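You operate a simulated robot arm through the tools that you are given. There is no shell and no other tool. Be economical: measure what you need, move in short steps, check, and stop when the job is done.

The job below is to be done with a simulated two-armed robot. You get a single attempt, and the scene is never put back.

JOB
Pick up the green oil can with one hand, pass it to the other hand and put it on the top of the gantry shelf. Set down upright: green oil can.

The check looks at the end state, three seconds after you hand in, the way a careful person would. Anything else that was tipped, shoved, dropped, spilled or broken makes it a failure.

ROBOT AND FRAMES
Two 7-joint arms with two-finger parallel grippers on one trunk, on a base that drives. Base frame: it is fixed to the floor where the robot stands at the start and does not move with it; the origin is under the middle of the robot, x ahead of it, y to its left, z up. Lengths are in mm, angles in rad, forces in N, time in s.
The left shoulder is at the start at [50, 165, 1030], the right one opposite. With the tool pointing down near the work surface each hand reaches from about 100 to 640 mm from the robot's upright axis, wherever it stands, measured 20 degrees to its own side. Places, roughly: top of the gantry shelf [600, -200, 900]. Payload 3.91 kg a hand.
Tool frame (each hand has its own): the origin (TCP) lies between the finger pads and is the grasp point; the fingertips stand 30 mm ahead of it; z points along the fingers, y is the line along which they close. The gripper opens to 110 mm. The fingers are 20 mm wide and 10 mm thick; the gripper's body (48 by 112 mm) begins 55 mm behind the TCP.
Orientation is that of the tool frame in the base frame, as a unit quaternion [w, x, y, z]. With the fingers straight down and closing along the base's y, the tool's x points along the base's -x, its y along +y and its z along -z.

CONTROLS
- The arms move only by the tool drive_tool. It takes "left_deltas", "right_deltas" or both (then of equal length, played together; a hand with none holds still); each is a list of rows, each an object (a shift or turn left out is 0, a gripper value left out holds the last) with "translation": the shift along the tool's x, y, z in m, a list of three; "turn": the turn, a rotation vector about the tool's x, y, z in rad, a list of three; "gripper": the opening, from 0 (shut) to 1 (fully open). In form: [{"translation": [x, y, z], "turn": [rx, ry, rz], "gripper": gripper}, ...]. A call has 1 to 10 rows; each row is the pose to reach, as a shift and turn from the pose commanded when the call began, along the tool's axes at that moment. Rows are played at 5 a second. More than 50 mm and 0.15 rad between two rows, or a gripper value outside its range, and nothing of the call is played. A pose out of reach is approached as far as the arm can. The call stops where the force on the tool passes 40 N (or 10 N more than at its start, if that is more) or the arm is blocked; 0.2 s more then pass. The fingers move at their own pace (about 45 mm/s each) and stop on an object; they squeeze with about 38 N. The grip force told is the motor's: it shows also when the fingers shut on nothing. Time passes only in rows, and 0.2 s behind the last, so rows that repeat a pose let the fingers close. It gives the time, the measured TCP pose, the force on the tool (base axes), the opening and the grip force at its end, in the units of the frame above (readings bear some noise), with the torque about the TCP (base axes, N m) and any sound that the robot's microphone picked up, and new pictures: "show" is both (left out), scene, wrist or none (wrist: the cameras of the hands that moved).
- Cameras (640 x 400 px; columns grow to the right, rows downward): "scene" is now at [111.6, -40.5, 1211.6]; the picture's right is [-0.45, -0.89, 0.00], its down [-0.42, 0.21, -0.88] and it looks along [0.79, -0.39, -0.47] (base axes); focal length 214 px, centre (320, 200). "left" rides on the left gripper at [72, -17, -103] in its tool frame; the picture's right is [0.23, 0.97, 0.00], its down [-0.76, 0.18, -0.62] and it looks along [-0.61, 0.14, 0.78] (tool axes); focal length 222 px, centre (320, 200). "right" rides on the right gripper at [72, 17, -103] in its tool frame; the picture's right is [-0.23, 0.97, 0.00], its down [-0.76, -0.18, -0.62] and it looks along [-0.61, -0.14, 0.78] (tool axes); focal length 222 px, centre (320, 200). There is no depth. A picture from a camera that has moved, and an enlarged one, comes with that camera's place and axes in the base frame and with its lens.
- slide_trunk(by): slides the trunk up (or, below 0, down) by that many mm; the arms and the scene camera ride with it, the base frame stays. It gives what a move gives, with no picture.
- steer(legs): drives the robot by 1 to 6 legs, each [ahead, left, turn to the left] in mm, mm and rad, along the robot's own axes; the way and the turn of a leg run together, so that a leg with both is an arc; at most 1500 mm and 3.142 rad a leg. The arms and the cameras ride along, it lands a little off, and it stops where it bumps. It gives what a move gives, and a new picture of the scene camera.
- aim_head(pan, tilt): turns the head with the scene camera to pan (to the left, within 1.396 rad either way) and tilt (down, from -0.506 to 1.204), counted from straight ahead of the robot. It gives what a move gives, and a new picture of the scene camera.
- enlarge(camera, box): a new picture of the part [left, top, right, bottom] of that camera's present view, enlarged. It takes no simulated time.
- job_done(): hands the job in; it is judged then, once.

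Go step by step. Nothing tells you exact positions but the pictures and the camera data: compare them with the known pose of the tool, close in by small moves and look again before you grip or let go. The budget is 120 turns and 260 pictures, counting those below and the enlarged ones. Unless the task says otherwise, let go and move clear before handing in, and close with one line.

The tools are called as a command line: name --argument value ..., lists and objects as JSON in quotes. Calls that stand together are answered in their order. drive_tool: Moves the arms, as the interface text tells. Its arguments: {"type":"object","properties":{"left_deltas":{"type":"array","items":{"type":"object","properties":{"translation":{"type":"array","items":{"type":"number"}},"turn":{"type":"array","items":{"type":"number"}},"gripper":{"type":"number"}}}},"right_deltas":{"type":"array","items":{"type":"object","properties":{"translation":{"type":"array","items":{"type":"number"}},"turn":{"type":"array","items":{"type":"number"}},"gripper":{"type":"number"}}}},"show":{"type":"string","enum":["both","scene","wrist","none"]}},"required":[]} The other tools are called the same way: slide_trunk (by) slides the trunk up or down; steer (legs) drives the base; aim_head (pan, tilt) turns the head that bears the scene camera; enlarge (camera, box) takes an enlarged picture of a part of a camera's view; job_done () hands the job in.

At the start:

```text
t: 0.0
left_ee_pos: [414.7, -33.1, 1204.7]
left_tool_rot: [0.0, 0.0, 1.0, 0.0]
left_ft_force: [0.1, -0.2, 0.4]
left_torque: [-0.01, 0.01, -0.01]
left_width: 109.8
left_grip_force: 0.0
right_ee_pos: [323.4, -354.8, 1182.1]
right_tool_rot: [0.0, 0.001, 1.0, -0.002]
right_ft_force: [-0.9, -1.5, -0.3]
right_torque: [-0.01, 0.0, 0.01]
right_width: 110.0
right_grip_force: 0.0
trunk travel left (down, up): [-250.0, 253.0]
robot x, y, heading: [-1.4, 1.7, 0.002]
head pan, tilt: [-0.464, 0.494]
```

scene: 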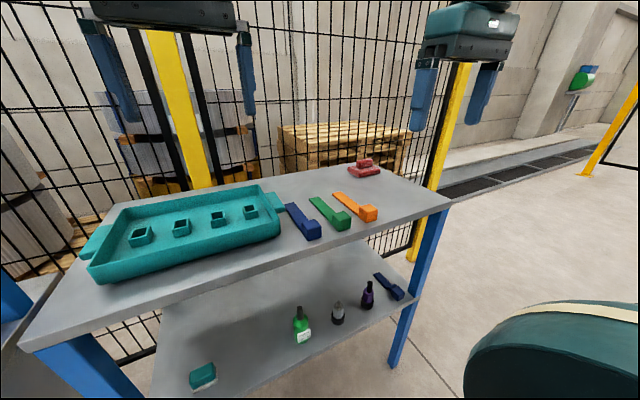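
right: 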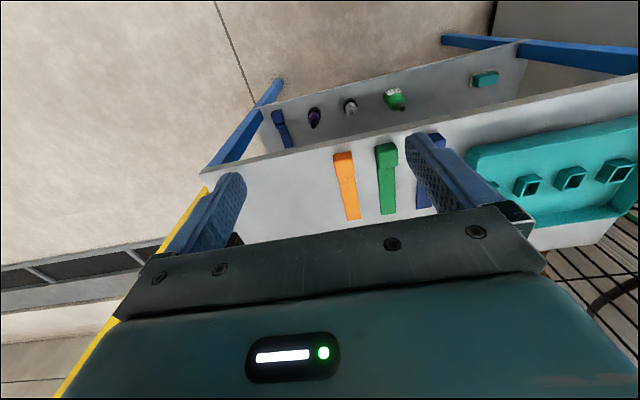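
left: 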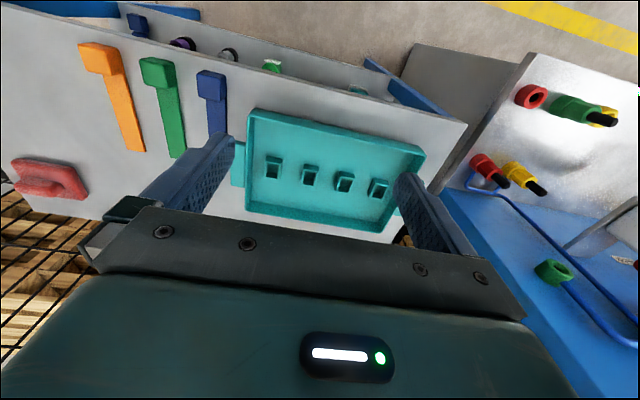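

I see a two-level shelf: the green can stands on the lower deck near its front edge, and the top deck holds a tray and tools. I'll look closer before I measure anything.

enlarge --camera "scene" --box '[160, 240, 480, 400]'

aim_head --pan -0.3 --tilt 0.9

```text
2.00 times, centred on (320, 320) of scene
camera zoom: at [111.6, -40.5, 1211.6], right [-0.45, -0.89, 0.0], down [-0.42, 0.21, -0.88], along [0.79, -0.39, -0.47], focal length 429 px, centre (320, -40)
```

zoom: 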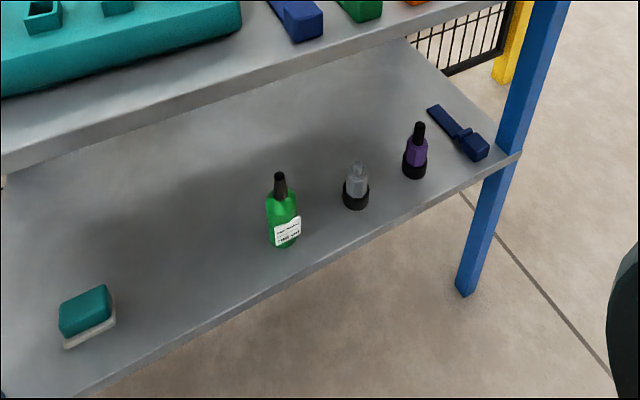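

```text
t: 0.9
left_ee_pos: [415.6, -32.7, 1204.3]
left_tool_rot: [-0.001, 0.0, 1.0, 0.0]
left_ft_force: [1.0, -0.1, -0.5]
left_torque: [-0.01, 0.03, -0.01]
left_width: 110.1
left_grip_force: 0.0
right_ee_pos: [322.2, -356.3, 1183.7]
right_tool_rot: [0.0, 0.001, 1.0, -0.001]
right_ft_force: [-0.1, 0.0, -0.3]
right_torque: [0.06, -0.02, -0.01]
right_width: 110.3
right_grip_force: 0.0
trunk travel left (down, up): [-250.0, 253.0]
robot x, y, heading: [2.8, -0.5, 0.0]
head pan, tilt: [-0.3, 0.901]
camera scene: at [102.2, -22.2, 1177.4], right [-0.3, -0.96, 0.0], down [-0.75, 0.23, -0.62], along [0.59, -0.18, -0.78], focal length 214 px, centre (320, 200)
```

scene: 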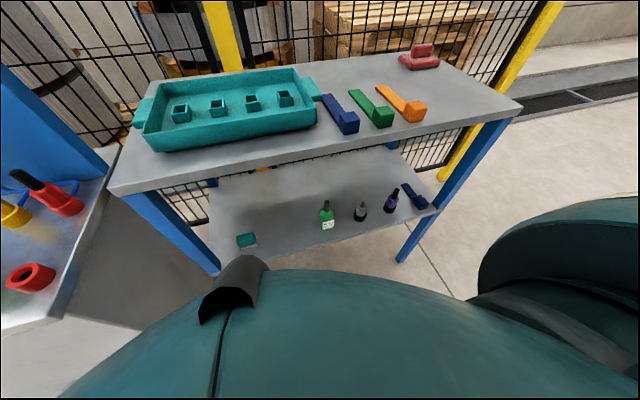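

The can is near [472, -160], with its base at z≈505. It stands about 40 mm behind the front edge and is roughly 170 mm tall and 50 mm wide. I plan to pick it with the left hand, tilted forward, then pass it to the right hand from above and set it down at the free right end of the top deck. I'll back off and shift right first.

steer --legs '[[-150, 0, 0], [0, -300, 0]]'

aim_head --pan 0.0 --tilt 0.7

enlarge --camera "scene" --box '[200, 100, 440, 250]'

```text
t: 3.9
left_ee_pos: [264.5, -334.7, 1204.1]
left_tool_rot: [0.0, 0.002, 1.0, 0.001]
left_ft_force: [0.3, 0.0, -0.4]
left_torque: [-0.01, 0.0, 0.01]
left_width: 110.2
left_grip_force: 0.0
right_ee_pos: [171.8, -655.6, 1184.7]
right_tool_rot: [0.0, 0.001, 1.0, -0.001]
right_ft_force: [0.5, 0.1, -0.3]
right_torque: [-0.01, -0.01, -0.02]
right_width: 109.9
right_grip_force: 0.0
trunk travel left (down, up): [-250.0, 253.0]
robot x, y, heading: [-153.8, -298.9, -0.005]
head pan, tilt: [-0.3, 0.901]
camera scene: at [-48.9, -322.2, 1177.3], right [-0.3, -0.95, 0.0], down [-0.75, 0.23, -0.62], along [0.59, -0.19, -0.78], focal length 214 px, centre (320, 200)
```

scene: 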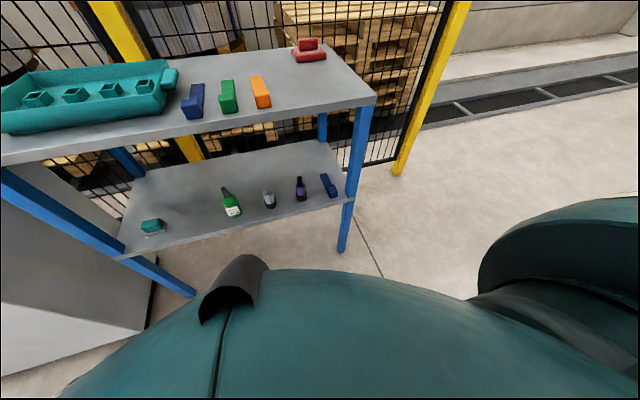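

```text
t: 4.7
left_ee_pos: [264.3, -332.9, 1204.6]
left_tool_rot: [0.0, 0.002, 1.0, 0.0]
left_ft_force: [-0.5, 0.3, -0.5]
left_torque: [-0.02, 0.01, 0.01]
left_width: 109.9
left_grip_force: 0.0
right_ee_pos: [171.5, -656.3, 1183.0]
right_tool_rot: [0.0, 0.001, 1.0, -0.001]
right_ft_force: [0.4, 0.0, -0.2]
right_torque: [-0.01, 0.04, 0.0]
right_width: 109.9
right_grip_force: 0.0
trunk travel left (down, up): [-250.0, 253.0]
robot x, y, heading: [-150.3, -300.6, -0.002]
head pan, tilt: [0.0, 0.7]
camera scene: at [-36.0, -299.6, 1193.4], right [0.0, -1.0, 0.0], down [-0.64, 0.0, -0.76], along [0.76, 0.0, -0.64], focal length 214 px, centre (320, 200)
```

scene: 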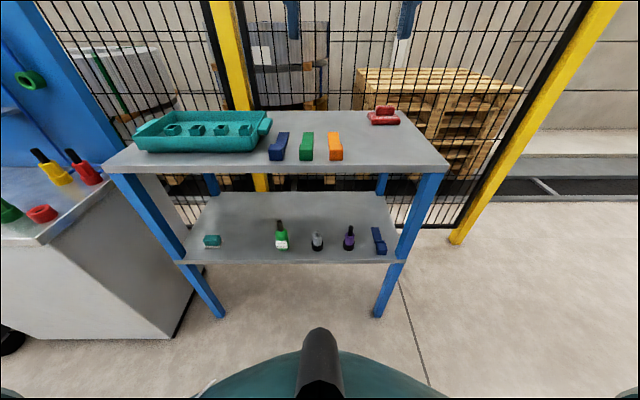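

```text
2.67 times, centred on (320, 175) of scene
camera zoom: at [-36.0, -299.6, 1193.4], right [0.0, -1.0, 0.0], down [-0.64, 0.0, -0.76], along [0.76, 0.0, -0.64], focal length 572 px, centre (320, 267)
```

zoom: 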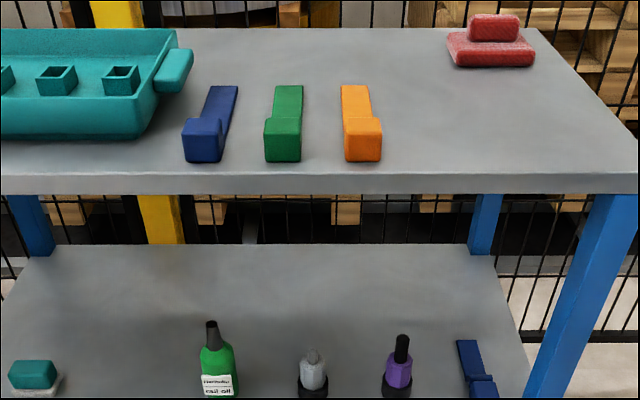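

The can is at about [477, -156], with its base at z≈502 and its top at ≈670. The right end of the top deck, near [530, -520], is free. I'll bring the left hand in front of the shelf and pitch its fingers to 30° below horizontal.

drive_tool --left_deltas '[{"translation": [0, 0.018, 0.04], "turn": [0, -0.105, 0]}, {"translation": [0, 0.036, 0.08], "turn": [0, -0.21, 0]}, {"translation": [0, 0.053, 0.12], "turn": [0, -0.315, 0]}, {"translation": [0, 0.071, 0.16], "turn": [0, -0.42, 0]}, {"translation": [0, 0.089, 0.2], "turn": [0, -0.525, 0]}, {"translation": [0, 0.107, 0.24], "turn": [0, -0.63, 0]}, {"translation": [0, 0.125, 0.28], "turn": [0, -0.735, 0]}, {"translation": [0, 0.142, 0.32], "turn": [0, -0.84, 0]}, {"translation": [0, 0.16, 0.36], "turn": [0, -0.945, 0]}, {"translation": [0, 0.178, 0.4], "turn": [0, -1.047, 0]}]'

```text
t: 6.9
left_ee_pos: [262.7, -155.3, 806.6]
left_tool_rot: [0.5, 0.002, 0.866, -0.002]
left_ft_force: [-0.7, 0.1, 0.5]
left_torque: [-0.02, -0.05, 0.02]
left_width: 110.3
left_grip_force: 0.1
right_ee_pos: [171.5, -655.1, 1183.2]
right_tool_rot: [0.0, 0.001, 1.0, -0.001]
right_ft_force: [-0.1, 0.0, 0.7]
right_torque: [0.0, -0.02, -0.03]
right_width: 110.0
right_grip_force: 0.2
trunk travel left (down, up): [-250.0, 253.0]
robot x, y, heading: [-148.9, -301.5, -0.004]
head pan, tilt: [0.0, 0.7]
camera scene: at [-36.1, -299.3, 1193.6], right [0.0, -1.0, 0.0], down [-0.64, 0.0, -0.77], along [0.77, 0.0, -0.64], focal length 214 px, centre (320, 200)
camera left: at [137.3, -172.8, 795.1], right [-0.11, 0.97, -0.2], down [-0.16, 0.18, 0.97], along [0.98, 0.14, 0.14], focal length 222 px, centre (320, 200)
```

scene: 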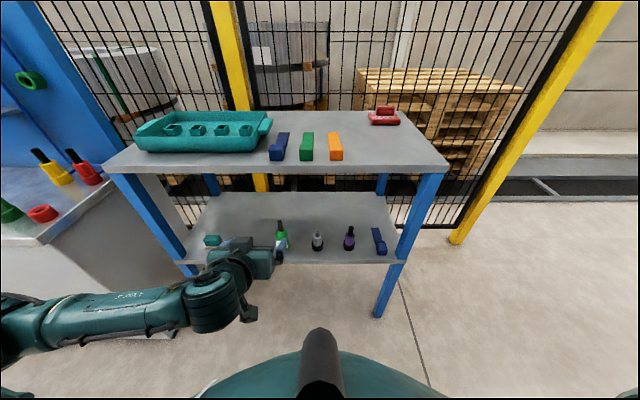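
left: 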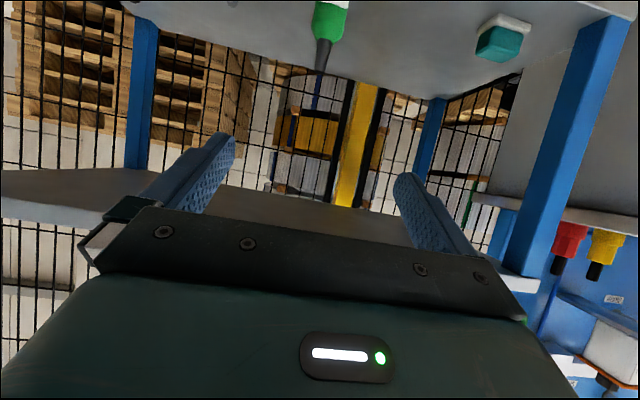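

The left hand is aligned in y with the can. I'll lower it to grasp height while staying in front of the shelf.

drive_tool --left_deltas '[{"translation": [0.03, 0, 0.03]}, {"translation": [0.06, 0, 0.06]}, {"translation": [0.09, 0, 0.09]}, {"translation": [0.12, 0, 0.12]}, {"translation": [0.15, 0, 0.15]}, {"translation": [0.18, 0, 0.181]}]'

enlarge --camera "left" --box '[160, 0, 480, 200]'

```text
t: 8.3
left_ee_pos: [332.2, -155.4, 555.0]
left_tool_rot: [0.498, 0.001, 0.867, 0.0]
left_ft_force: [0.3, 0.1, 0.1]
left_torque: [-0.02, -0.01, -0.01]
left_width: 109.8
left_grip_force: 0.1
right_ee_pos: [171.7, -655.7, 1183.3]
right_tool_rot: [0.0, 0.001, 1.0, -0.001]
right_ft_force: [0.4, -0.2, 0.4]
right_torque: [0.03, -0.01, -0.01]
right_width: 109.9
right_grip_force: 0.1
trunk travel left (down, up): [-250.0, 253.0]
robot x, y, heading: [-150.3, -296.1, -0.002]
head pan, tilt: [0.0, 0.7]
camera scene: at [-35.9, -299.6, 1193.5], right [0.0, -1.0, 0.0], down [-0.64, 0.0, -0.76], along [0.76, 0.0, -0.64], focal length 214 px, centre (320, 200)
camera left: at [206.1, -173.1, 544.8], right [-0.11, 0.97, -0.2], down [-0.16, 0.18, 0.97], along [0.98, 0.14, 0.13], focal length 222 px, centre (320, 200)
```

scene: 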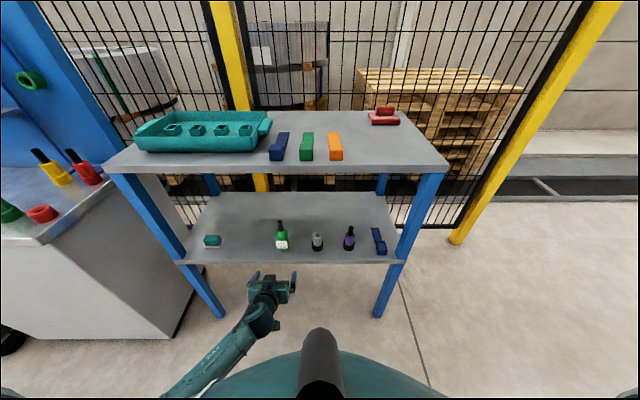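
left: 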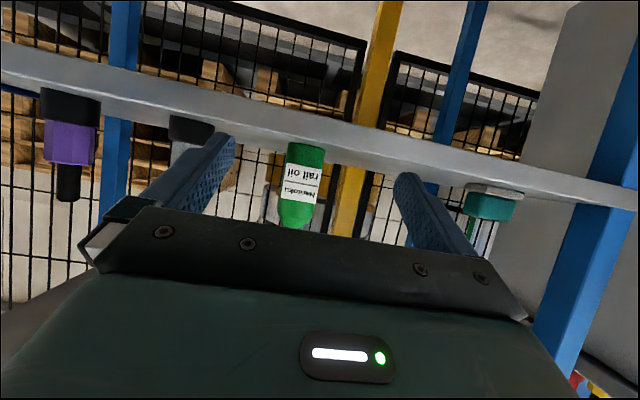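

```text
2.00 times, centred on (320, 100) of left
camera zoom: at [206.1, -173.1, 544.8], right [-0.11, 0.97, -0.2], down [-0.16, 0.18, 0.97], along [0.98, 0.14, 0.13], focal length 444 px, centre (320, 400)
```

zoom: 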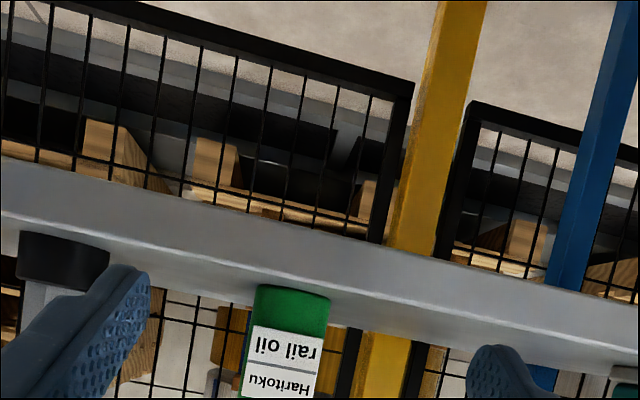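

Seen from the wrist, the can stands at about [467, -163], with its base at z≈520. I'll approach most of the way with a small y correction and check again.

drive_tool --left_deltas '[{"translation": [-0.02, -0.008, 0.028]}, {"translation": [-0.038, -0.008, 0.056]}, {"translation": [-0.055, -0.008, 0.085]}]' --show "wrist"

enlarge --camera "scene" --box '[220, 200, 380, 300]'

```text
t: 9.1
left_ee_pos: [435.9, -164.3, 561.0]
left_tool_rot: [0.499, 0.002, 0.866, -0.001]
left_ft_force: [-0.2, 0.4, -0.3]
left_torque: [0.02, 0.0, 0.0]
left_width: 109.9
left_grip_force: 0.0
right_ee_pos: [172.4, -655.6, 1183.2]
right_tool_rot: [0.0, 0.001, 1.0, -0.001]
right_ft_force: [-0.8, -0.1, 0.5]
right_torque: [0.01, -0.04, 0.0]
right_width: 109.9
right_grip_force: 0.1
trunk travel left (down, up): [-250.0, 253.0]
robot x, y, heading: [-149.8, -297.1, -0.002]
head pan, tilt: [0.0, 0.7]
camera left: at [309.4, -180.9, 550.9], right [-0.11, 0.97, -0.2], down [-0.16, 0.18, 0.97], along [0.98, 0.14, 0.13], focal length 222 px, centre (320, 200)
```

left: 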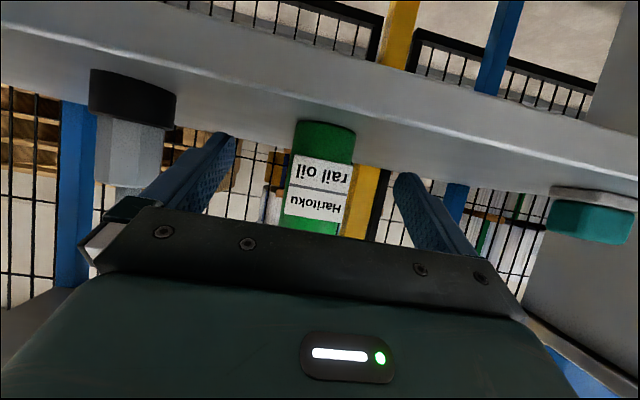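

```text
4.00 times, centred on (300, 250) of scene
camera zoom: at [-35.9, -299.6, 1193.4], right [0.0, -1.0, 0.0], down [-0.64, 0.0, -0.76], along [0.76, 0.0, -0.64], focal length 858 px, centre (400, 0)
```

zoom: 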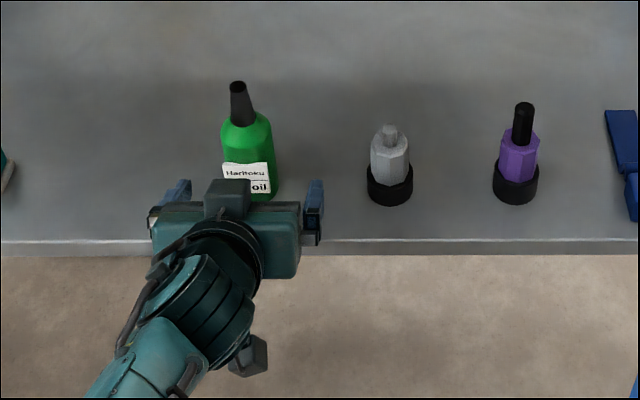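

The can is centred between the fingers in y, and its axis is at about x≈488. I'll advance the last 52 mm.

drive_tool --left_deltas '[{"translation": [-0.014, 0, 0.022]}, {"translation": [-0.028, 0, 0.044]}]' --show "wrist"

enlarge --camera "scene" --box '[220, 200, 380, 300]'

```text
t: 9.7
left_ee_pos: [485.8, -165.0, 563.5]
left_tool_rot: [0.499, 0.002, 0.867, -0.002]
left_ft_force: [0.8, 0.0, 0.3]
left_torque: [-0.01, -0.01, 0.0]
left_width: 110.1
left_grip_force: 0.0
right_ee_pos: [171.8, -655.4, 1184.3]
right_tool_rot: [0.0, 0.001, 1.0, -0.002]
right_ft_force: [0.1, 0.3, 0.3]
right_torque: [0.03, -0.02, 0.02]
right_width: 109.9
right_grip_force: 0.0
trunk travel left (down, up): [-250.0, 253.0]
robot x, y, heading: [-150.8, -304.6, -0.002]
head pan, tilt: [0.0, 0.7]
camera left: at [360.3, -181.5, 553.8], right [-0.11, 0.97, -0.2], down [-0.16, 0.18, 0.97], along [0.98, 0.14, 0.13], focal length 222 px, centre (320, 200)
```

left: 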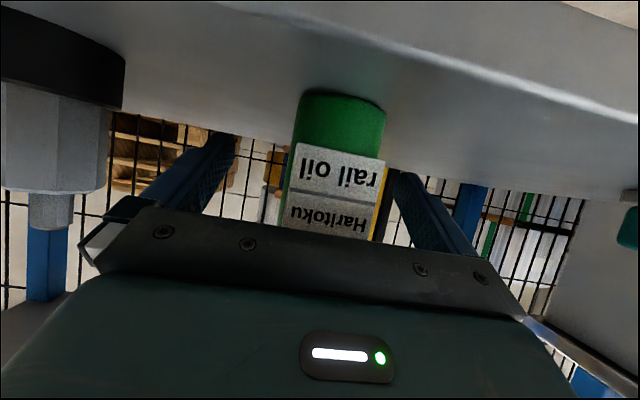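

```text
4.00 times, centred on (300, 250) of scene
camera zoom: at [-35.9, -299.6, 1193.4], right [0.0, -1.0, 0.0], down [-0.64, 0.0, -0.76], along [0.76, 0.0, -0.64], focal length 858 px, centre (400, 0)
```

zoom: 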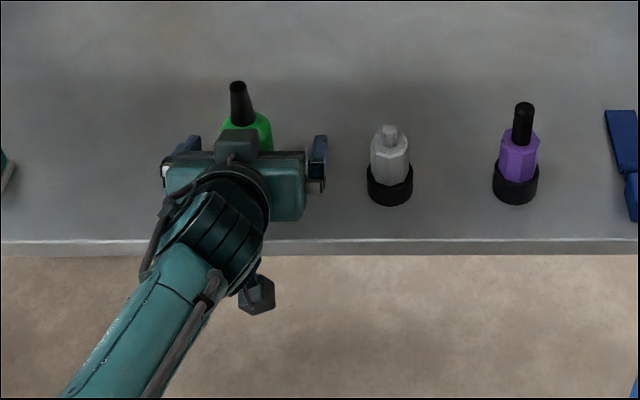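

The can sits between the pads, so I'm closing the left gripper.

drive_tool --left_deltas '[{"gripper": 0}, {"gripper": 0}, {"gripper": 0}, {"gripper": 0}, {"gripper": 0}, {"gripper": 0}, {"gripper": 0}]'

```text
t: 11.3
left_ee_pos: [486.8, -165.3, 565.2]
left_tool_rot: [0.499, 0.001, 0.866, -0.001]
left_ft_force: [0.0, 0.4, -0.4]
left_torque: [-0.02, 0.0, -0.02]
left_width: 44.9
left_grip_force: 38.2
right_ee_pos: [171.1, -655.6, 1183.0]
right_tool_rot: [0.0, 0.002, 1.0, -0.001]
right_ft_force: [1.0, 0.0, 0.0]
right_torque: [-0.01, -0.01, 0.02]
right_width: 110.2
right_grip_force: 0.0
trunk travel left (down, up): [-250.0, 253.0]
robot x, y, heading: [-153.9, -298.8, 0.0]
head pan, tilt: [0.0, 0.7]
camera scene: at [-36.0, -299.5, 1193.5], right [0.0, -1.0, 0.0], down [-0.64, 0.0, -0.76], along [0.76, 0.0, -0.64], focal length 214 px, centre (320, 200)
camera left: at [360.2, -181.5, 554.0], right [-0.11, 0.97, -0.2], down [-0.16, 0.18, 0.97], along [0.98, 0.14, 0.13], focal length 222 px, centre (320, 200)
```

scene: 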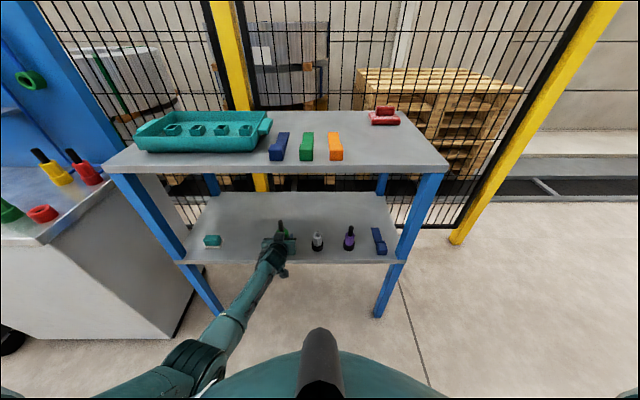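
left: 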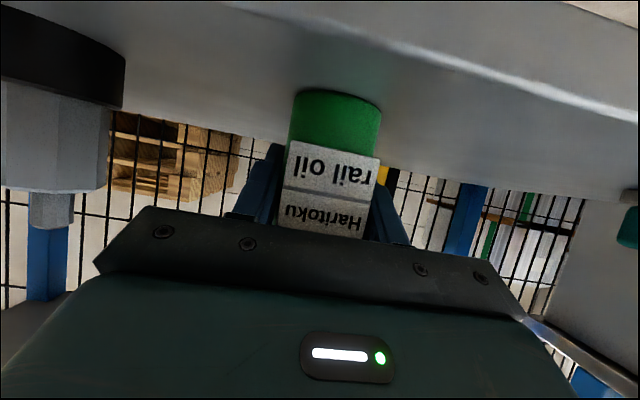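

The grip holds at 44.9 mm. I'll lift 40 mm and back straight out of the shelf.

drive_tool --left_deltas '[{"translation": [-0.0173, 0, -0.01]}, {"translation": [-0.0346, 0, -0.02]}, {"translation": [-0.0196, 0, -0.046]}, {"translation": [-0.0046, 0, -0.072]}, {"translation": [0.0154, 0, -0.107]}, {"translation": [0.0354, 0, -0.142]}, {"translation": [0.0554, 0, -0.176]}, {"translation": [0.0654, 0, -0.193]}]'

```text
t: 13.3
left_ee_pos: [293.2, -119.4, 608.0]
left_tool_rot: [0.509, 0.031, 0.859, 0.047]
left_ft_force: [0.0, 0.5, -2.3]
left_torque: [-0.02, -0.01, 0.03]
left_width: 44.5
left_grip_force: 38.0
right_ee_pos: [170.8, -655.2, 1184.0]
right_tool_rot: [0.0, 0.001, 1.0, 0.0]
right_ft_force: [-0.5, -0.2, -0.7]
right_torque: [0.01, 0.01, 0.02]
right_width: 110.1
right_grip_force: 0.0
trunk travel left (down, up): [-250.0, 253.0]
robot x, y, heading: [-147.8, -299.9, -0.002]
head pan, tilt: [0.0, 0.7]
stopped in row 8 (left hand): the arm was blocked; the commanded pose is now the measured one
camera scene: at [-35.9, -299.5, 1193.4], right [0.0, -1.0, 0.0], down [-0.64, 0.0, -0.76], along [0.76, 0.0, -0.64], focal length 214 px, centre (320, 200)
camera left: at [168.1, -134.5, 592.5], right [-0.11, 0.99, -0.09], down [-0.18, 0.07, 0.98], along [0.98, 0.12, 0.17], focal length 222 px, centre (320, 200)
```

scene: 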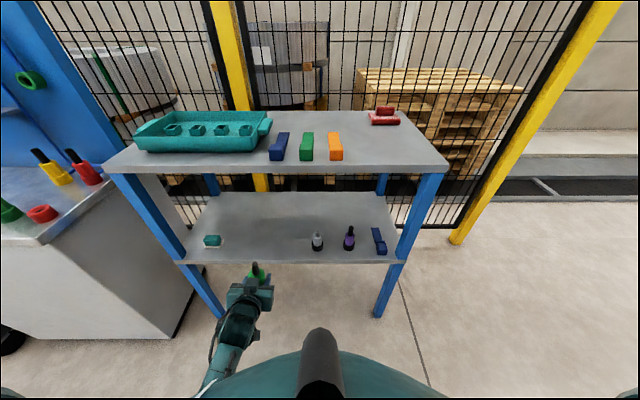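
left: 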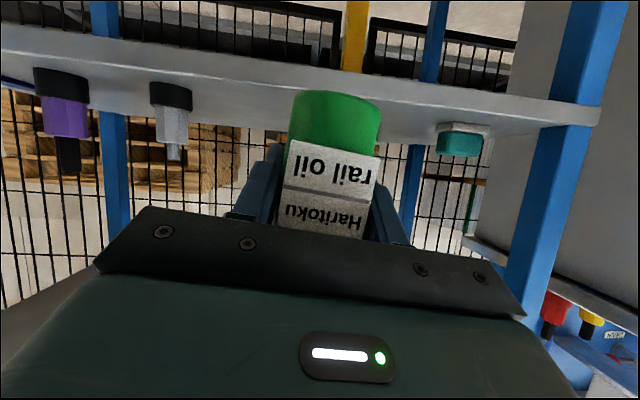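

The can is out of the shelf. The arm was blocked folding so close to the body and rolled a little, so I'll move up and forward and straighten it on the way to the handover spot near [330, -250, 850].

drive_tool --left_deltas '[{"translation": [-0.035, -0.0131, -0.0128], "turn": [0, 0, 0]}, {"translation": [-0.0709, -0.0262, -0.0256], "turn": [0.01, 0.005, -0.02]}, {"translation": [-0.106, -0.0393, -0.0384], "turn": [0.02, 0.009, -0.04]}, {"translation": [-0.142, -0.0525, -0.0513], "turn": [0.03, 0.014, -0.06]}, {"translation": [-0.177, -0.0656, -0.064], "turn": [0.04, 0.018, -0.08]}, {"translation": [-0.213, -0.0787, -0.0769], "turn": [0.05, 0.023, -0.101]}, {"translation": [-0.248, -0.0918, -0.0897], "turn": [0.05, 0.023, -0.101]}]'

```text
t: 14.1
left_ee_pos: [301.6, -119.0, 686.0]
left_tool_rot: [0.492, 0.077, 0.861, 0.099]
left_ft_force: [0.2, 0.0, -1.6]
left_torque: [-0.02, -0.01, -0.01]
left_width: 44.5
left_grip_force: 37.7
right_ee_pos: [171.3, -656.0, 1182.8]
right_tool_rot: [0.0, 0.001, 1.0, 0.0]
right_ft_force: [-0.3, 0.1, -0.5]
right_torque: [0.02, 0.03, 0.01]
right_width: 110.1
right_grip_force: 0.1
trunk travel left (down, up): [-250.0, 253.0]
robot x, y, heading: [-151.8, -295.7, -0.006]
head pan, tilt: [0.0, 0.7]
stopped in row 4 (left hand): the arm was blocked; the commanded pose is now the measured one
camera scene: at [-35.8, -299.5, 1193.4], right [0.0, -1.0, 0.0], down [-0.64, 0.0, -0.76], along [0.76, 0.0, -0.64], focal length 214 px, centre (320, 200)
camera left: at [174.8, -129.4, 673.2], right [-0.08, 1.0, 0.05], down [-0.15, -0.06, 0.99], along [0.99, 0.07, 0.15], focal length 222 px, centre (320, 200)
```

scene: 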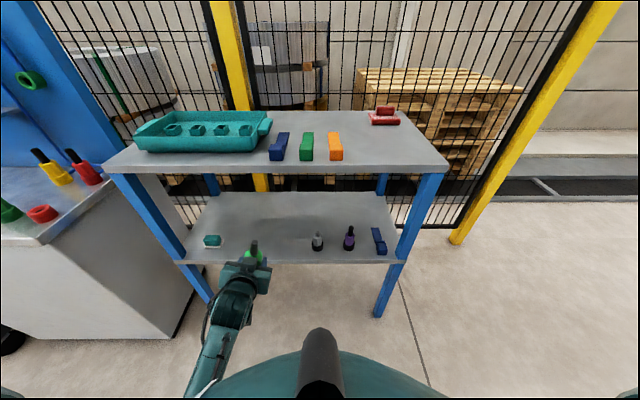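
left: 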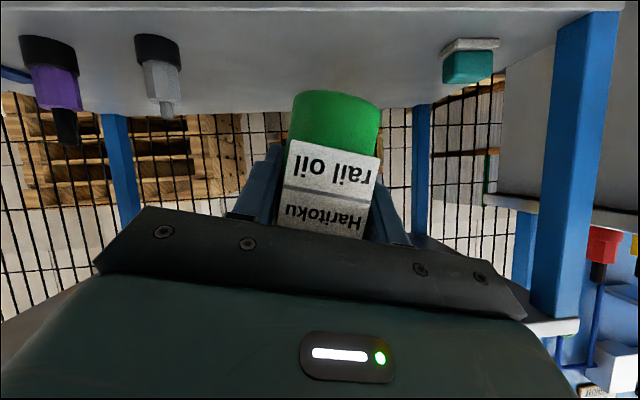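

The left arm seems to be at a joint limit this close in. I'll back the base away 150 mm, then extend the arm and straighten the tool there.

steer --legs '[[-150, 0, 0]]'

drive_tool --left_deltas '[{"translation": [-0.0275, 0.005, 0.0185]}, {"translation": [-0.055, 0.0095, 0.037]}, {"translation": [-0.0825, 0.014, 0.0555]}, {"translation": [-0.11, 0.019, 0.074]}, {"translation": [-0.11, 0.019, 0.074], "turn": [0.032, -0.003, -0.078]}, {"translation": [-0.11, 0.019, 0.074], "turn": [0.064, -0.006, -0.156]}, {"translation": [-0.11, 0.019, 0.074], "turn": [0.095, -0.009, -0.233]}]'

```text
t: 15.5
left_ee_pos: [150.9, -120.6, 686.6]
left_tool_rot: [0.494, 0.078, 0.861, 0.098]
left_ft_force: [-1.2, -0.5, -2.6]
left_torque: [-0.01, -0.01, 0.0]
left_width: 44.6
left_grip_force: 37.9
right_ee_pos: [19.3, -655.2, 1183.8]
right_tool_rot: [0.0, 0.003, 1.0, -0.001]
right_ft_force: [-0.8, -0.4, 0.0]
right_torque: [-0.05, -0.02, -0.01]
right_width: 109.8
right_grip_force: 0.1
trunk travel left (down, up): [-250.0, 253.0]
robot x, y, heading: [-305.1, -297.6, -0.004]
head pan, tilt: [0.0, 0.7]
camera scene: at [-186.9, -299.0, 1193.5], right [0.0, -1.0, 0.0], down [-0.64, 0.0, -0.77], along [0.77, 0.0, -0.64], focal length 214 px, centre (320, 200)
```

scene: 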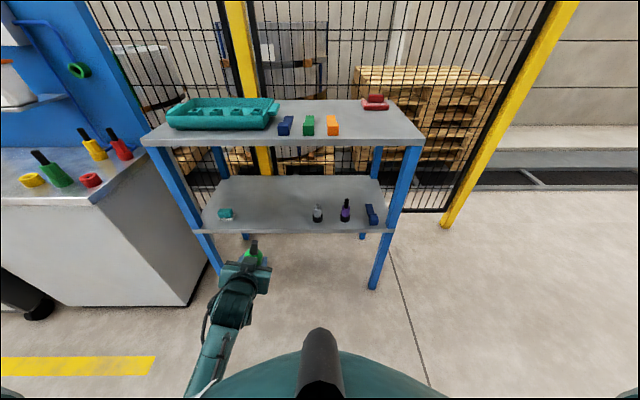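

```text
t: 17.1
left_ee_pos: [272.4, -111.9, 749.3]
left_tool_rot: [0.505, 0.001, 0.863, 0.008]
left_ft_force: [-0.3, -0.2, -2.2]
left_torque: [-0.02, -0.02, -0.01]
left_width: 44.6
left_grip_force: 38.1
right_ee_pos: [19.8, -655.8, 1182.4]
right_tool_rot: [0.0, 0.002, 1.0, 0.0]
right_ft_force: [0.3, 0.2, 0.1]
right_torque: [0.01, 0.07, -0.01]
right_width: 110.0
right_grip_force: 0.0
trunk travel left (down, up): [-250.0, 253.0]
robot x, y, heading: [-299.8, -297.4, -0.008]
head pan, tilt: [0.0, 0.7]
camera scene: at [-186.5, -299.1, 1193.4], right [0.0, -1.0, 0.0], down [-0.64, 0.0, -0.76], along [0.76, 0.0, -0.64], focal length 214 px, centre (320, 200)
camera left: at [147.4, -129.8, 737.6], right [-0.12, 0.98, -0.18], down [-0.17, 0.16, 0.97], along [0.98, 0.14, 0.15], focal length 222 px, centre (320, 200)
```

scene: 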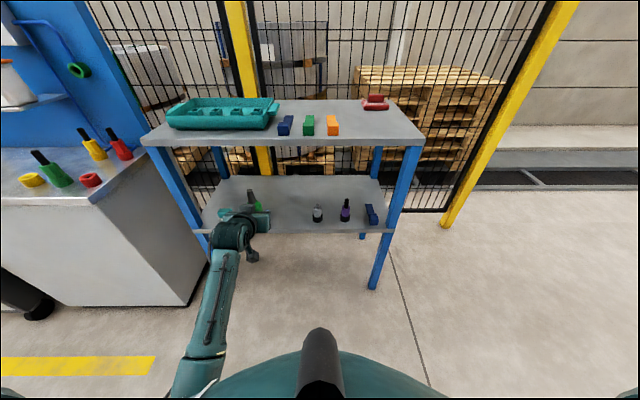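
left: 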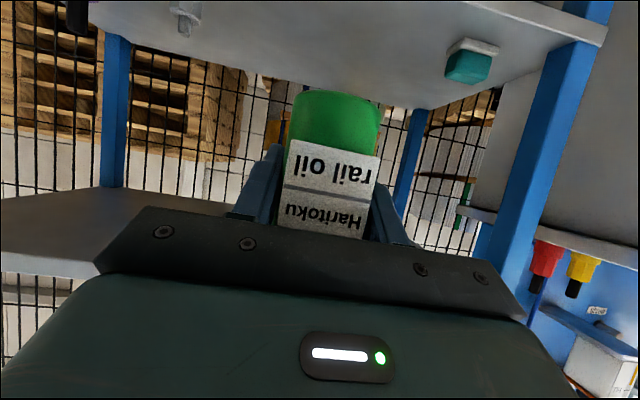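

The can is level again. I'll bring the left hand to the handover spot near [250, -270, 840], and the right hand to a waiting spot above and to the right of it.

drive_tool --left_deltas '[{"translation": [-0.0137, -0.0316, -0.0128]}, {"translation": [-0.0274, -0.0632, -0.0255]}, {"translation": [-0.0411, -0.0948, -0.0383]}, {"translation": [-0.0548, -0.1264, -0.051]}, {"translation": [-0.0685, -0.158, -0.0638]}, {"translation": [-0.0685, -0.158, -0.0638]}, {"translation": [-0.0685, -0.158, -0.0638]}, {"translation": [-0.0685, -0.158, -0.0638]}]' --right_deltas '[{"translation": [-0.029, 0.031, 0.01]}, {"translation": [-0.058, 0.062, 0.02]}, {"translation": [-0.087, 0.094, 0.03]}, {"translation": [-0.116, 0.127, 0.041]}, {"translation": [-0.145, 0.159, 0.052]}, {"translation": [-0.173, 0.191, 0.062]}, {"translation": [-0.202, 0.223, 0.073]}, {"translation": [-0.23, 0.255, 0.083]}]'

```text
t: 17.8
left_ee_pos: [262.4, -131.4, 770.1]
left_tool_rot: [0.494, 0.029, 0.865, 0.083]
left_ft_force: [0.3, 0.7, -2.0]
left_torque: [0.0, -0.01, 0.02]
left_width: 44.8
left_grip_force: 37.6
right_ee_pos: [88.9, -584.5, 1160.6]
right_tool_rot: [0.0, 0.003, 1.0, -0.001]
right_ft_force: [0.4, -0.6, 0.1]
right_torque: [0.0, -0.03, -0.01]
right_width: 109.9
right_grip_force: 0.0
trunk travel left (down, up): [-250.0, 253.0]
robot x, y, heading: [-302.8, -298.9, -0.005]
head pan, tilt: [0.0, 0.7]
stopped in row 3 (left hand): the arm was blocked; the commanded pose is now the measured one
camera scene: at [-186.8, -299.2, 1193.4], right [0.0, -1.0, 0.0], down [-0.64, 0.0, -0.77], along [0.77, 0.0, -0.64], focal length 214 px, centre (320, 200)
camera right: at [15.8, -567.6, 1264.9], right [0.23, 0.97, 0.0], down [0.76, -0.18, 0.62], along [0.61, -0.15, -0.78], focal length 222 px, centre (320, 200)
camera left: at [137.3, -149.8, 756.9], right [-0.15, 0.99, -0.03], down [-0.15, 0.0, 0.99], along [0.98, 0.15, 0.15], focal length 222 px, centre (320, 200)
```

scene: 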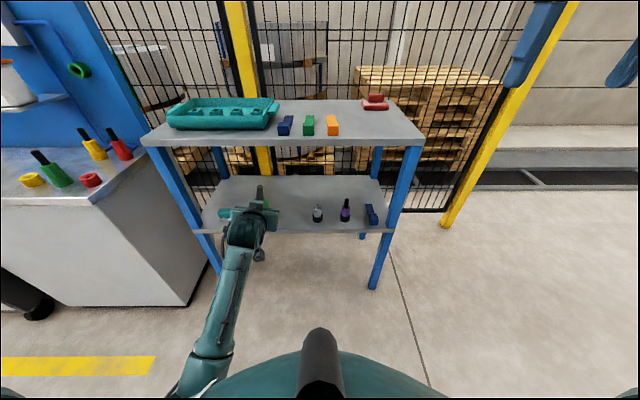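
right: 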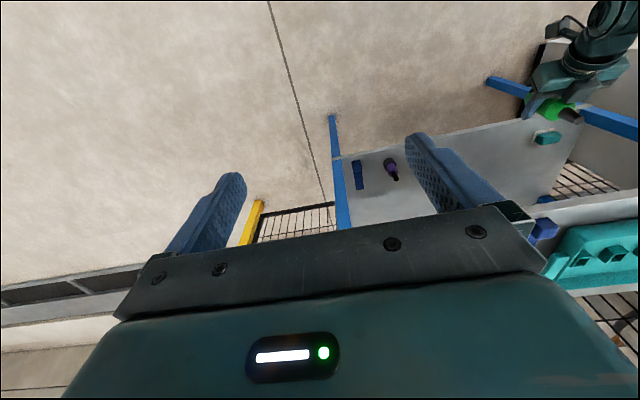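
left: 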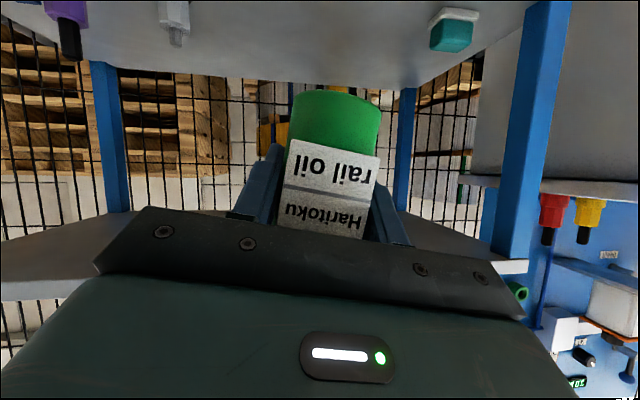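

Moving the left hand inward hits a wrist limit again. I'll leave it to the left, straighten the can, and reach over with the right hand.

drive_tool --left_deltas '[{"translation": [-0.0034, 0.009, 0.009]}, {"translation": [-0.0067, 0.018, 0.0177]}, {"translation": [-0.0067, 0.018, 0.0177], "turn": [0.057, -0.005, -0.067]}, {"translation": [-0.0067, 0.018, 0.0177], "turn": [0.115, -0.01, -0.133]}, {"translation": [-0.0067, 0.018, 0.0177], "turn": [0.115, -0.01, -0.133]}, {"translation": [-0.0067, 0.018, 0.0177], "turn": [0.115, -0.01, -0.133]}, {"translation": [-0.0067, 0.018, 0.0177], "turn": [0.115, -0.01, -0.133]}]' --right_deltas '[{"translation": [-0.014, 0.041, 0.009]}, {"translation": [-0.028, 0.082, 0.017]}, {"translation": [-0.043, 0.122, 0.026]}, {"translation": [-0.057, 0.163, 0.034]}, {"translation": [-0.072, 0.204, 0.043]}, {"translation": [-0.086, 0.244, 0.051]}, {"translation": [-0.101, 0.285, 0.06]}]'

```text
t: 19.4
left_ee_pos: [281.7, -112.0, 769.1]
left_tool_rot: [0.5, -0.001, 0.866, -0.001]
left_ft_force: [0.0, 0.2, -1.5]
left_torque: [0.0, -0.04, 0.02]
left_width: 44.4
left_grip_force: 37.9
right_ee_pos: [122.6, -448.0, 1093.7]
right_tool_rot: [-0.001, 0.003, 1.0, -0.001]
right_ft_force: [0.5, -0.2, 0.2]
right_torque: [-0.05, 0.0, 0.01]
right_width: 109.9
right_grip_force: 0.1
right hand out of reach, approached as far as the arm can: row 3, 4, 5, 6, 7
trunk travel left (down, up): [-250.0, 253.0]
robot x, y, heading: [-302.6, -293.9, -0.001]
head pan, tilt: [0.0, 0.7]
camera scene: at [-186.6, -299.0, 1193.4], right [0.0, -1.0, 0.0], down [-0.64, 0.0, -0.76], along [0.76, 0.0, -0.64], focal length 214 px, centre (320, 200)
camera right: at [49.6, -429.7, 1198.0], right [0.23, 0.97, 0.0], down [0.76, -0.18, 0.62], along [0.61, -0.15, -0.78], focal length 222 px, centre (320, 200)
camera left: at [154.9, -129.3, 758.9], right [-0.11, 0.97, -0.2], down [-0.16, 0.18, 0.97], along [0.98, 0.14, 0.14], focal length 222 px, centre (320, 200)
```

scene: 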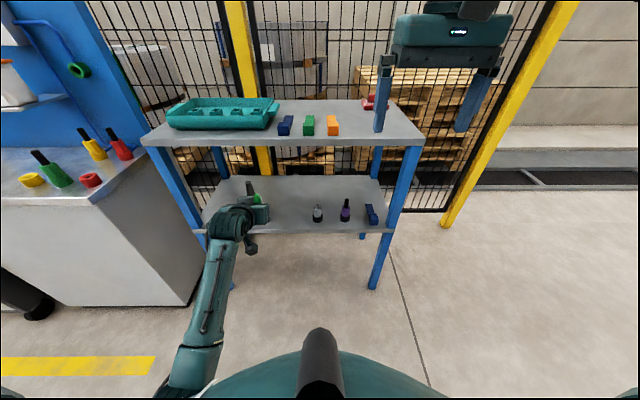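
right: 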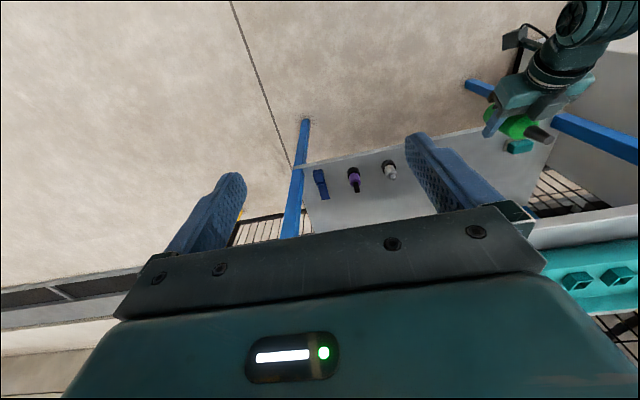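
left: 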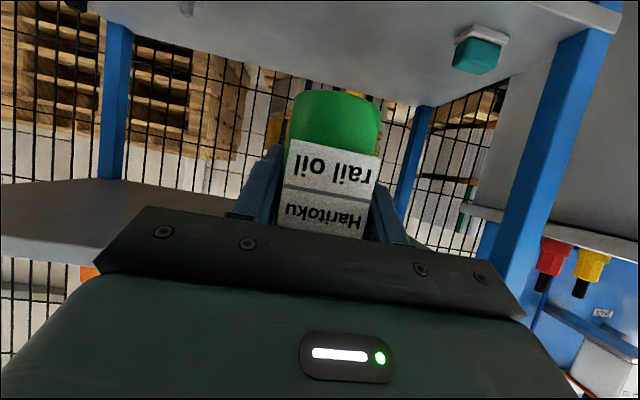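

The right hand's reach is limited at this height. I'll test whether yawing the left hand to the right, keeping the can upright, lets it come inward.

drive_tool --left_deltas '[{"turn": [0.121, 0, 0.07]}, {"turn": [0.242, 0, 0.14]}, {"turn": [0.363, 0, 0.21]}, {"turn": [0.485, 0, 0.28]}]' --show "scene"

```text
t: 20.4
left_ee_pos: [280.9, -112.2, 768.8]
left_tool_rot: [0.48, 0.24, 0.832, -0.139]
left_ft_force: [0.4, 0.3, -1.9]
left_torque: [0.02, -0.01, -0.01]
left_width: 44.9
left_grip_force: 38.2
right_ee_pos: [123.0, -446.4, 1094.8]
right_tool_rot: [0.0, 0.003, 1.0, -0.001]
right_ft_force: [-0.5, 0.1, 0.2]
right_torque: [0.01, 0.01, 0.0]
right_width: 110.2
right_grip_force: 0.0
trunk travel left (down, up): [-250.0, 253.0]
robot x, y, heading: [-302.5, -300.6, -0.011]
head pan, tilt: [0.0, 0.7]
camera scene: at [-186.6, -298.9, 1193.4], right [0.0, -1.0, 0.0], down [-0.64, 0.0, -0.76], along [0.76, 0.0, -0.64], focal length 214 px, centre (320, 200)
```

scene: 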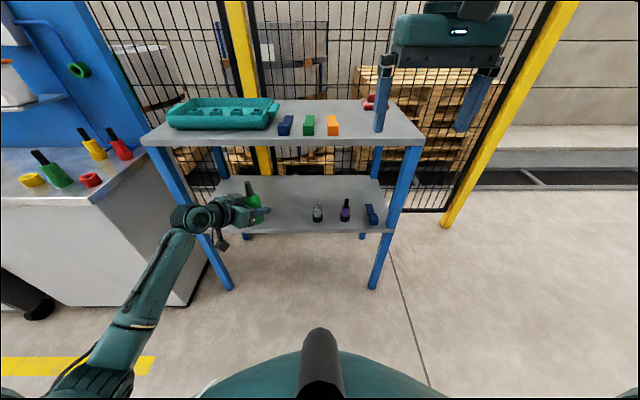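

Yawing works and the can stays upright. I'll yaw further and bring the can inward.

drive_tool --left_deltas '[{"translation": [-0.001, -0.037, 0.002], "turn": [0.098, 0, 0.056]}, {"translation": [-0.0025, -0.074, 0.0045], "turn": [0.195, 0, 0.113]}, {"translation": [-0.004, -0.11, 0.007], "turn": [0.293, 0, 0.169]}, {"translation": [-0.005, -0.147, 0.009], "turn": [0.39, 0, 0.225]}]' --show "scene"

```text
t: 21.4
left_ee_pos: [211.7, -241.8, 770.1]
left_tool_rot: [0.439, 0.419, 0.757, -0.243]
left_ft_force: [-0.2, -0.4, -2.6]
left_torque: [-0.02, 0.0, 0.01]
left_width: 44.6
left_grip_force: 38.2
right_ee_pos: [122.8, -447.3, 1094.3]
right_tool_rot: [0.0, 0.003, 1.0, 0.0]
right_ft_force: [0.0, -1.0, -0.2]
right_torque: [-0.02, 0.01, 0.02]
right_width: 109.9
right_grip_force: 0.1
trunk travel left (down, up): [-250.0, 253.0]
robot x, y, heading: [-297.3, -301.3, -0.002]
head pan, tilt: [0.0, 0.7]
camera scene: at [-186.6, -299.2, 1193.4], right [0.0, -1.0, 0.0], down [-0.64, 0.0, -0.76], along [0.76, 0.0, -0.64], focal length 214 px, centre (320, 200)
```

scene: 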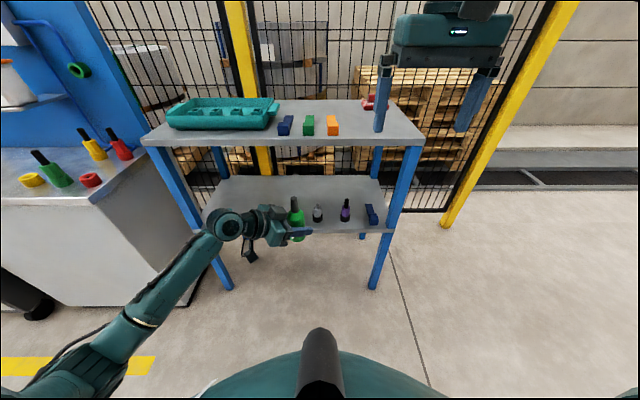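

The can is now at [212, -242], upright, with its base at z≈725. I'll lower the right hand and yaw it so that its fingers close parallel to the left hand's, clear of the left palm.

drive_tool --right_deltas '[{"translation": [-0.005, 0.01, 0.019], "turn": [0, 0, 0.143]}, {"translation": [-0.01, 0.019, 0.038], "turn": [0, 0, 0.286]}, {"translation": [-0.016, 0.029, 0.057], "turn": [0, 0, 0.429]}, {"translation": [-0.021, 0.038, 0.077], "turn": [0, 0, 0.571]}, {"translation": [-0.026, 0.048, 0.096], "turn": [0, 0, 0.714]}, {"translation": [-0.032, 0.058, 0.115], "turn": [0, 0, 0.857]}, {"translation": [-0.037, 0.067, 0.134], "turn": [0, 0, 1.0]}]'

```text
t: 23.0
left_ee_pos: [211.0, -242.6, 770.1]
left_tool_rot: [0.439, 0.419, 0.757, -0.242]
left_ft_force: [-0.7, 0.7, -1.6]
left_torque: [-0.01, -0.03, 0.02]
left_width: 44.4
left_grip_force: 38.6
right_ee_pos: [139.4, -418.9, 958.7]
right_tool_rot: [0.0, 0.484, 0.875, 0.0]
right_ft_force: [0.0, -0.2, 0.5]
right_torque: [0.03, 0.0, 0.02]
right_width: 110.2
right_grip_force: 0.0
right hand out of reach, approached as far as the arm can: row 1, 2, 3, 4, 5, 6, 7
trunk travel left (down, up): [-250.0, 253.0]
robot x, y, heading: [-305.1, -302.6, -0.007]
head pan, tilt: [0.0, 0.7]
camera scene: at [-186.9, -299.0, 1193.5], right [0.0, -1.0, 0.0], down [-0.64, 0.0, -0.77], along [0.77, 0.0, -0.64], focal length 214 px, centre (320, 200)
camera right: at [114.3, -349.8, 1063.4], right [0.94, 0.33, 0.0], down [0.25, -0.74, 0.62], along [0.21, -0.59, -0.78], focal length 222 px, centre (320, 200)
```

scene: 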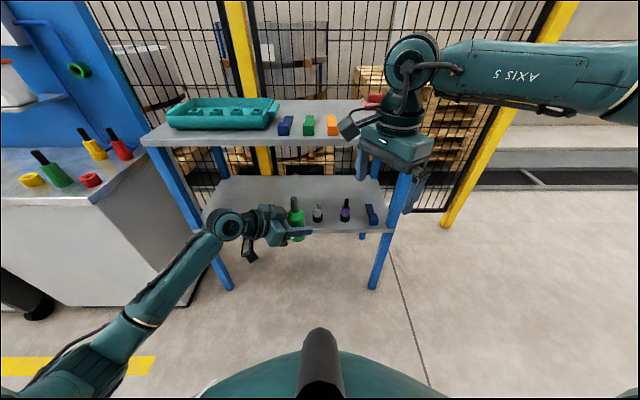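
right: 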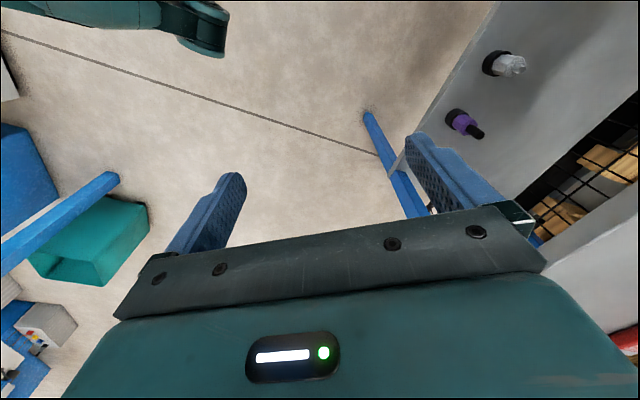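

Straight down is limited for the right arm, and the can's straight body looks short, with a tapered cap above it. I'll instead have the right hand mirror the left: pointing left, nearly horizontal, and gripping the cap above the left hand. First I'll retreat it and undo the yaw.

drive_tool --right_deltas '[{"translation": [-0.023, -0.03, 0], "turn": [0, 0, -0.143]}, {"translation": [-0.046, -0.06, 0], "turn": [0, 0, -0.286]}, {"translation": [-0.068, -0.091, 0], "turn": [0, 0, -0.429]}, {"translation": [-0.091, -0.122, 0], "turn": [0, 0, -0.571]}, {"translation": [-0.114, -0.152, 0], "turn": [0, 0, -0.714]}, {"translation": [-0.136, -0.182, 0], "turn": [0, 0, -0.857]}, {"translation": [-0.159, -0.213, 0], "turn": [0, 0, -1.0]}]' --show "scene"

enlarge --camera "scene" --box '[200, 170, 360, 270]'

```text
t: 24.6
left_ee_pos: [211.9, -242.0, 770.8]
left_tool_rot: [0.438, 0.419, 0.758, -0.242]
left_ft_force: [-0.4, -0.3, -1.8]
left_torque: [-0.03, 0.01, -0.02]
left_width: 44.7
left_grip_force: 38.0
right_ee_pos: [45.5, -667.7, 958.1]
right_tool_rot: [0.0, 0.002, 1.0, -0.001]
right_ft_force: [0.1, 0.0, -0.7]
right_torque: [0.02, 0.01, 0.0]
right_width: 110.4
right_grip_force: 0.1
trunk travel left (down, up): [-250.0, 253.0]
robot x, y, heading: [-302.9, -299.8, -0.002]
head pan, tilt: [0.0, 0.7]
camera scene: at [-186.7, -299.3, 1193.5], right [0.0, -1.0, 0.0], down [-0.64, 0.0, -0.76], along [0.76, 0.0, -0.64], focal length 214 px, centre (320, 200)
```

scene: 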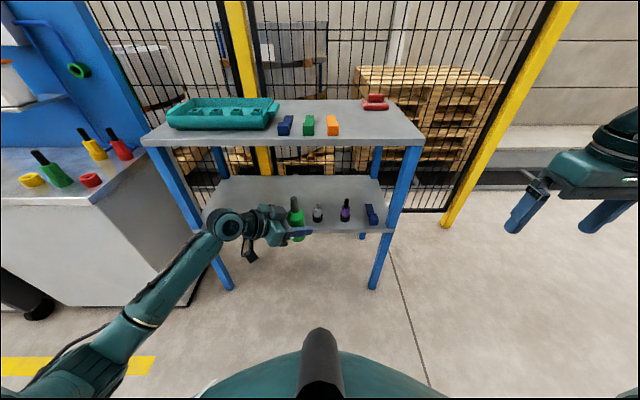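

```text
4.00 times, centred on (280, 220) of scene
camera zoom: at [-186.7, -299.3, 1193.5], right [0.0, -1.0, 0.0], down [-0.64, 0.0, -0.76], along [0.76, 0.0, -0.64], focal length 858 px, centre (480, 120)
```

zoom: 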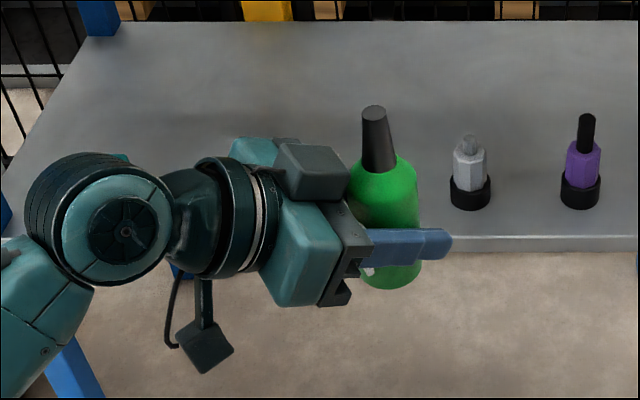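

The can's base is at z≈725, its tapered cap runs from ≈817 to ≈866, and its axis is at about [212, -238]. Next I'll pitch the right hand up to nearly horizontal.

drive_tool --right_deltas '[{"translation": [-0.0085, 0.0148, 0.0058], "turn": [0, -0.13, 0]}, {"translation": [-0.017, 0.0296, 0.0116], "turn": [0, -0.26, 0]}, {"translation": [-0.0255, 0.0444, 0.0174], "turn": [0, -0.39, 0]}, {"translation": [-0.034, 0.0592, 0.0232], "turn": [0, -0.52, 0]}, {"translation": [-0.0425, 0.074, 0.029], "turn": [0, -0.65, 0]}, {"translation": [-0.051, 0.0888, 0.0348], "turn": [0, -0.78, 0]}, {"translation": [-0.0595, 0.1036, 0.0406], "turn": [0, -0.91, 0]}, {"translation": [-0.068, 0.1184, 0.0464], "turn": [0, -1.04, 0]}, {"translation": [-0.0765, 0.1332, 0.0522], "turn": [0, -1.17, 0]}, {"translation": [-0.085, 0.148, 0.058], "turn": [0, -1.3, 0]}]' --show "scene"

```text
t: 26.8
left_ee_pos: [211.1, -241.7, 770.8]
left_tool_rot: [0.439, 0.418, 0.758, -0.242]
left_ft_force: [-0.6, 0.1, -2.5]
left_torque: [0.02, -0.04, 0.01]
left_width: 44.5
left_grip_force: 37.8
right_ee_pos: [154.6, -494.4, 962.7]
right_tool_rot: [0.596, 0.003, 0.803, -0.005]
right_ft_force: [0.2, 0.0, 0.1]
right_torque: [0.0, -0.03, -0.06]
right_width: 110.2
right_grip_force: 0.1
right hand out of reach, approached as far as the arm can: row 6, 7, 8, 9, 10
trunk travel left (down, up): [-250.0, 253.0]
robot x, y, heading: [-303.9, -297.5, -0.003]
head pan, tilt: [0.0, 0.7]
camera scene: at [-186.4, -298.4, 1193.4], right [0.0, -1.0, 0.0], down [-0.64, 0.0, -0.76], along [0.76, 0.0, -0.64], focal length 214 px, centre (320, 200)
```

scene: 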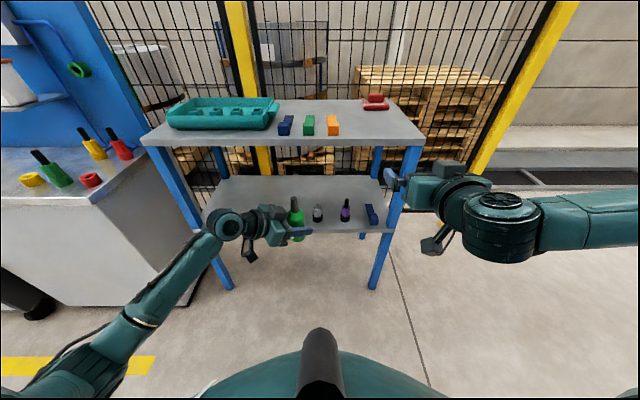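

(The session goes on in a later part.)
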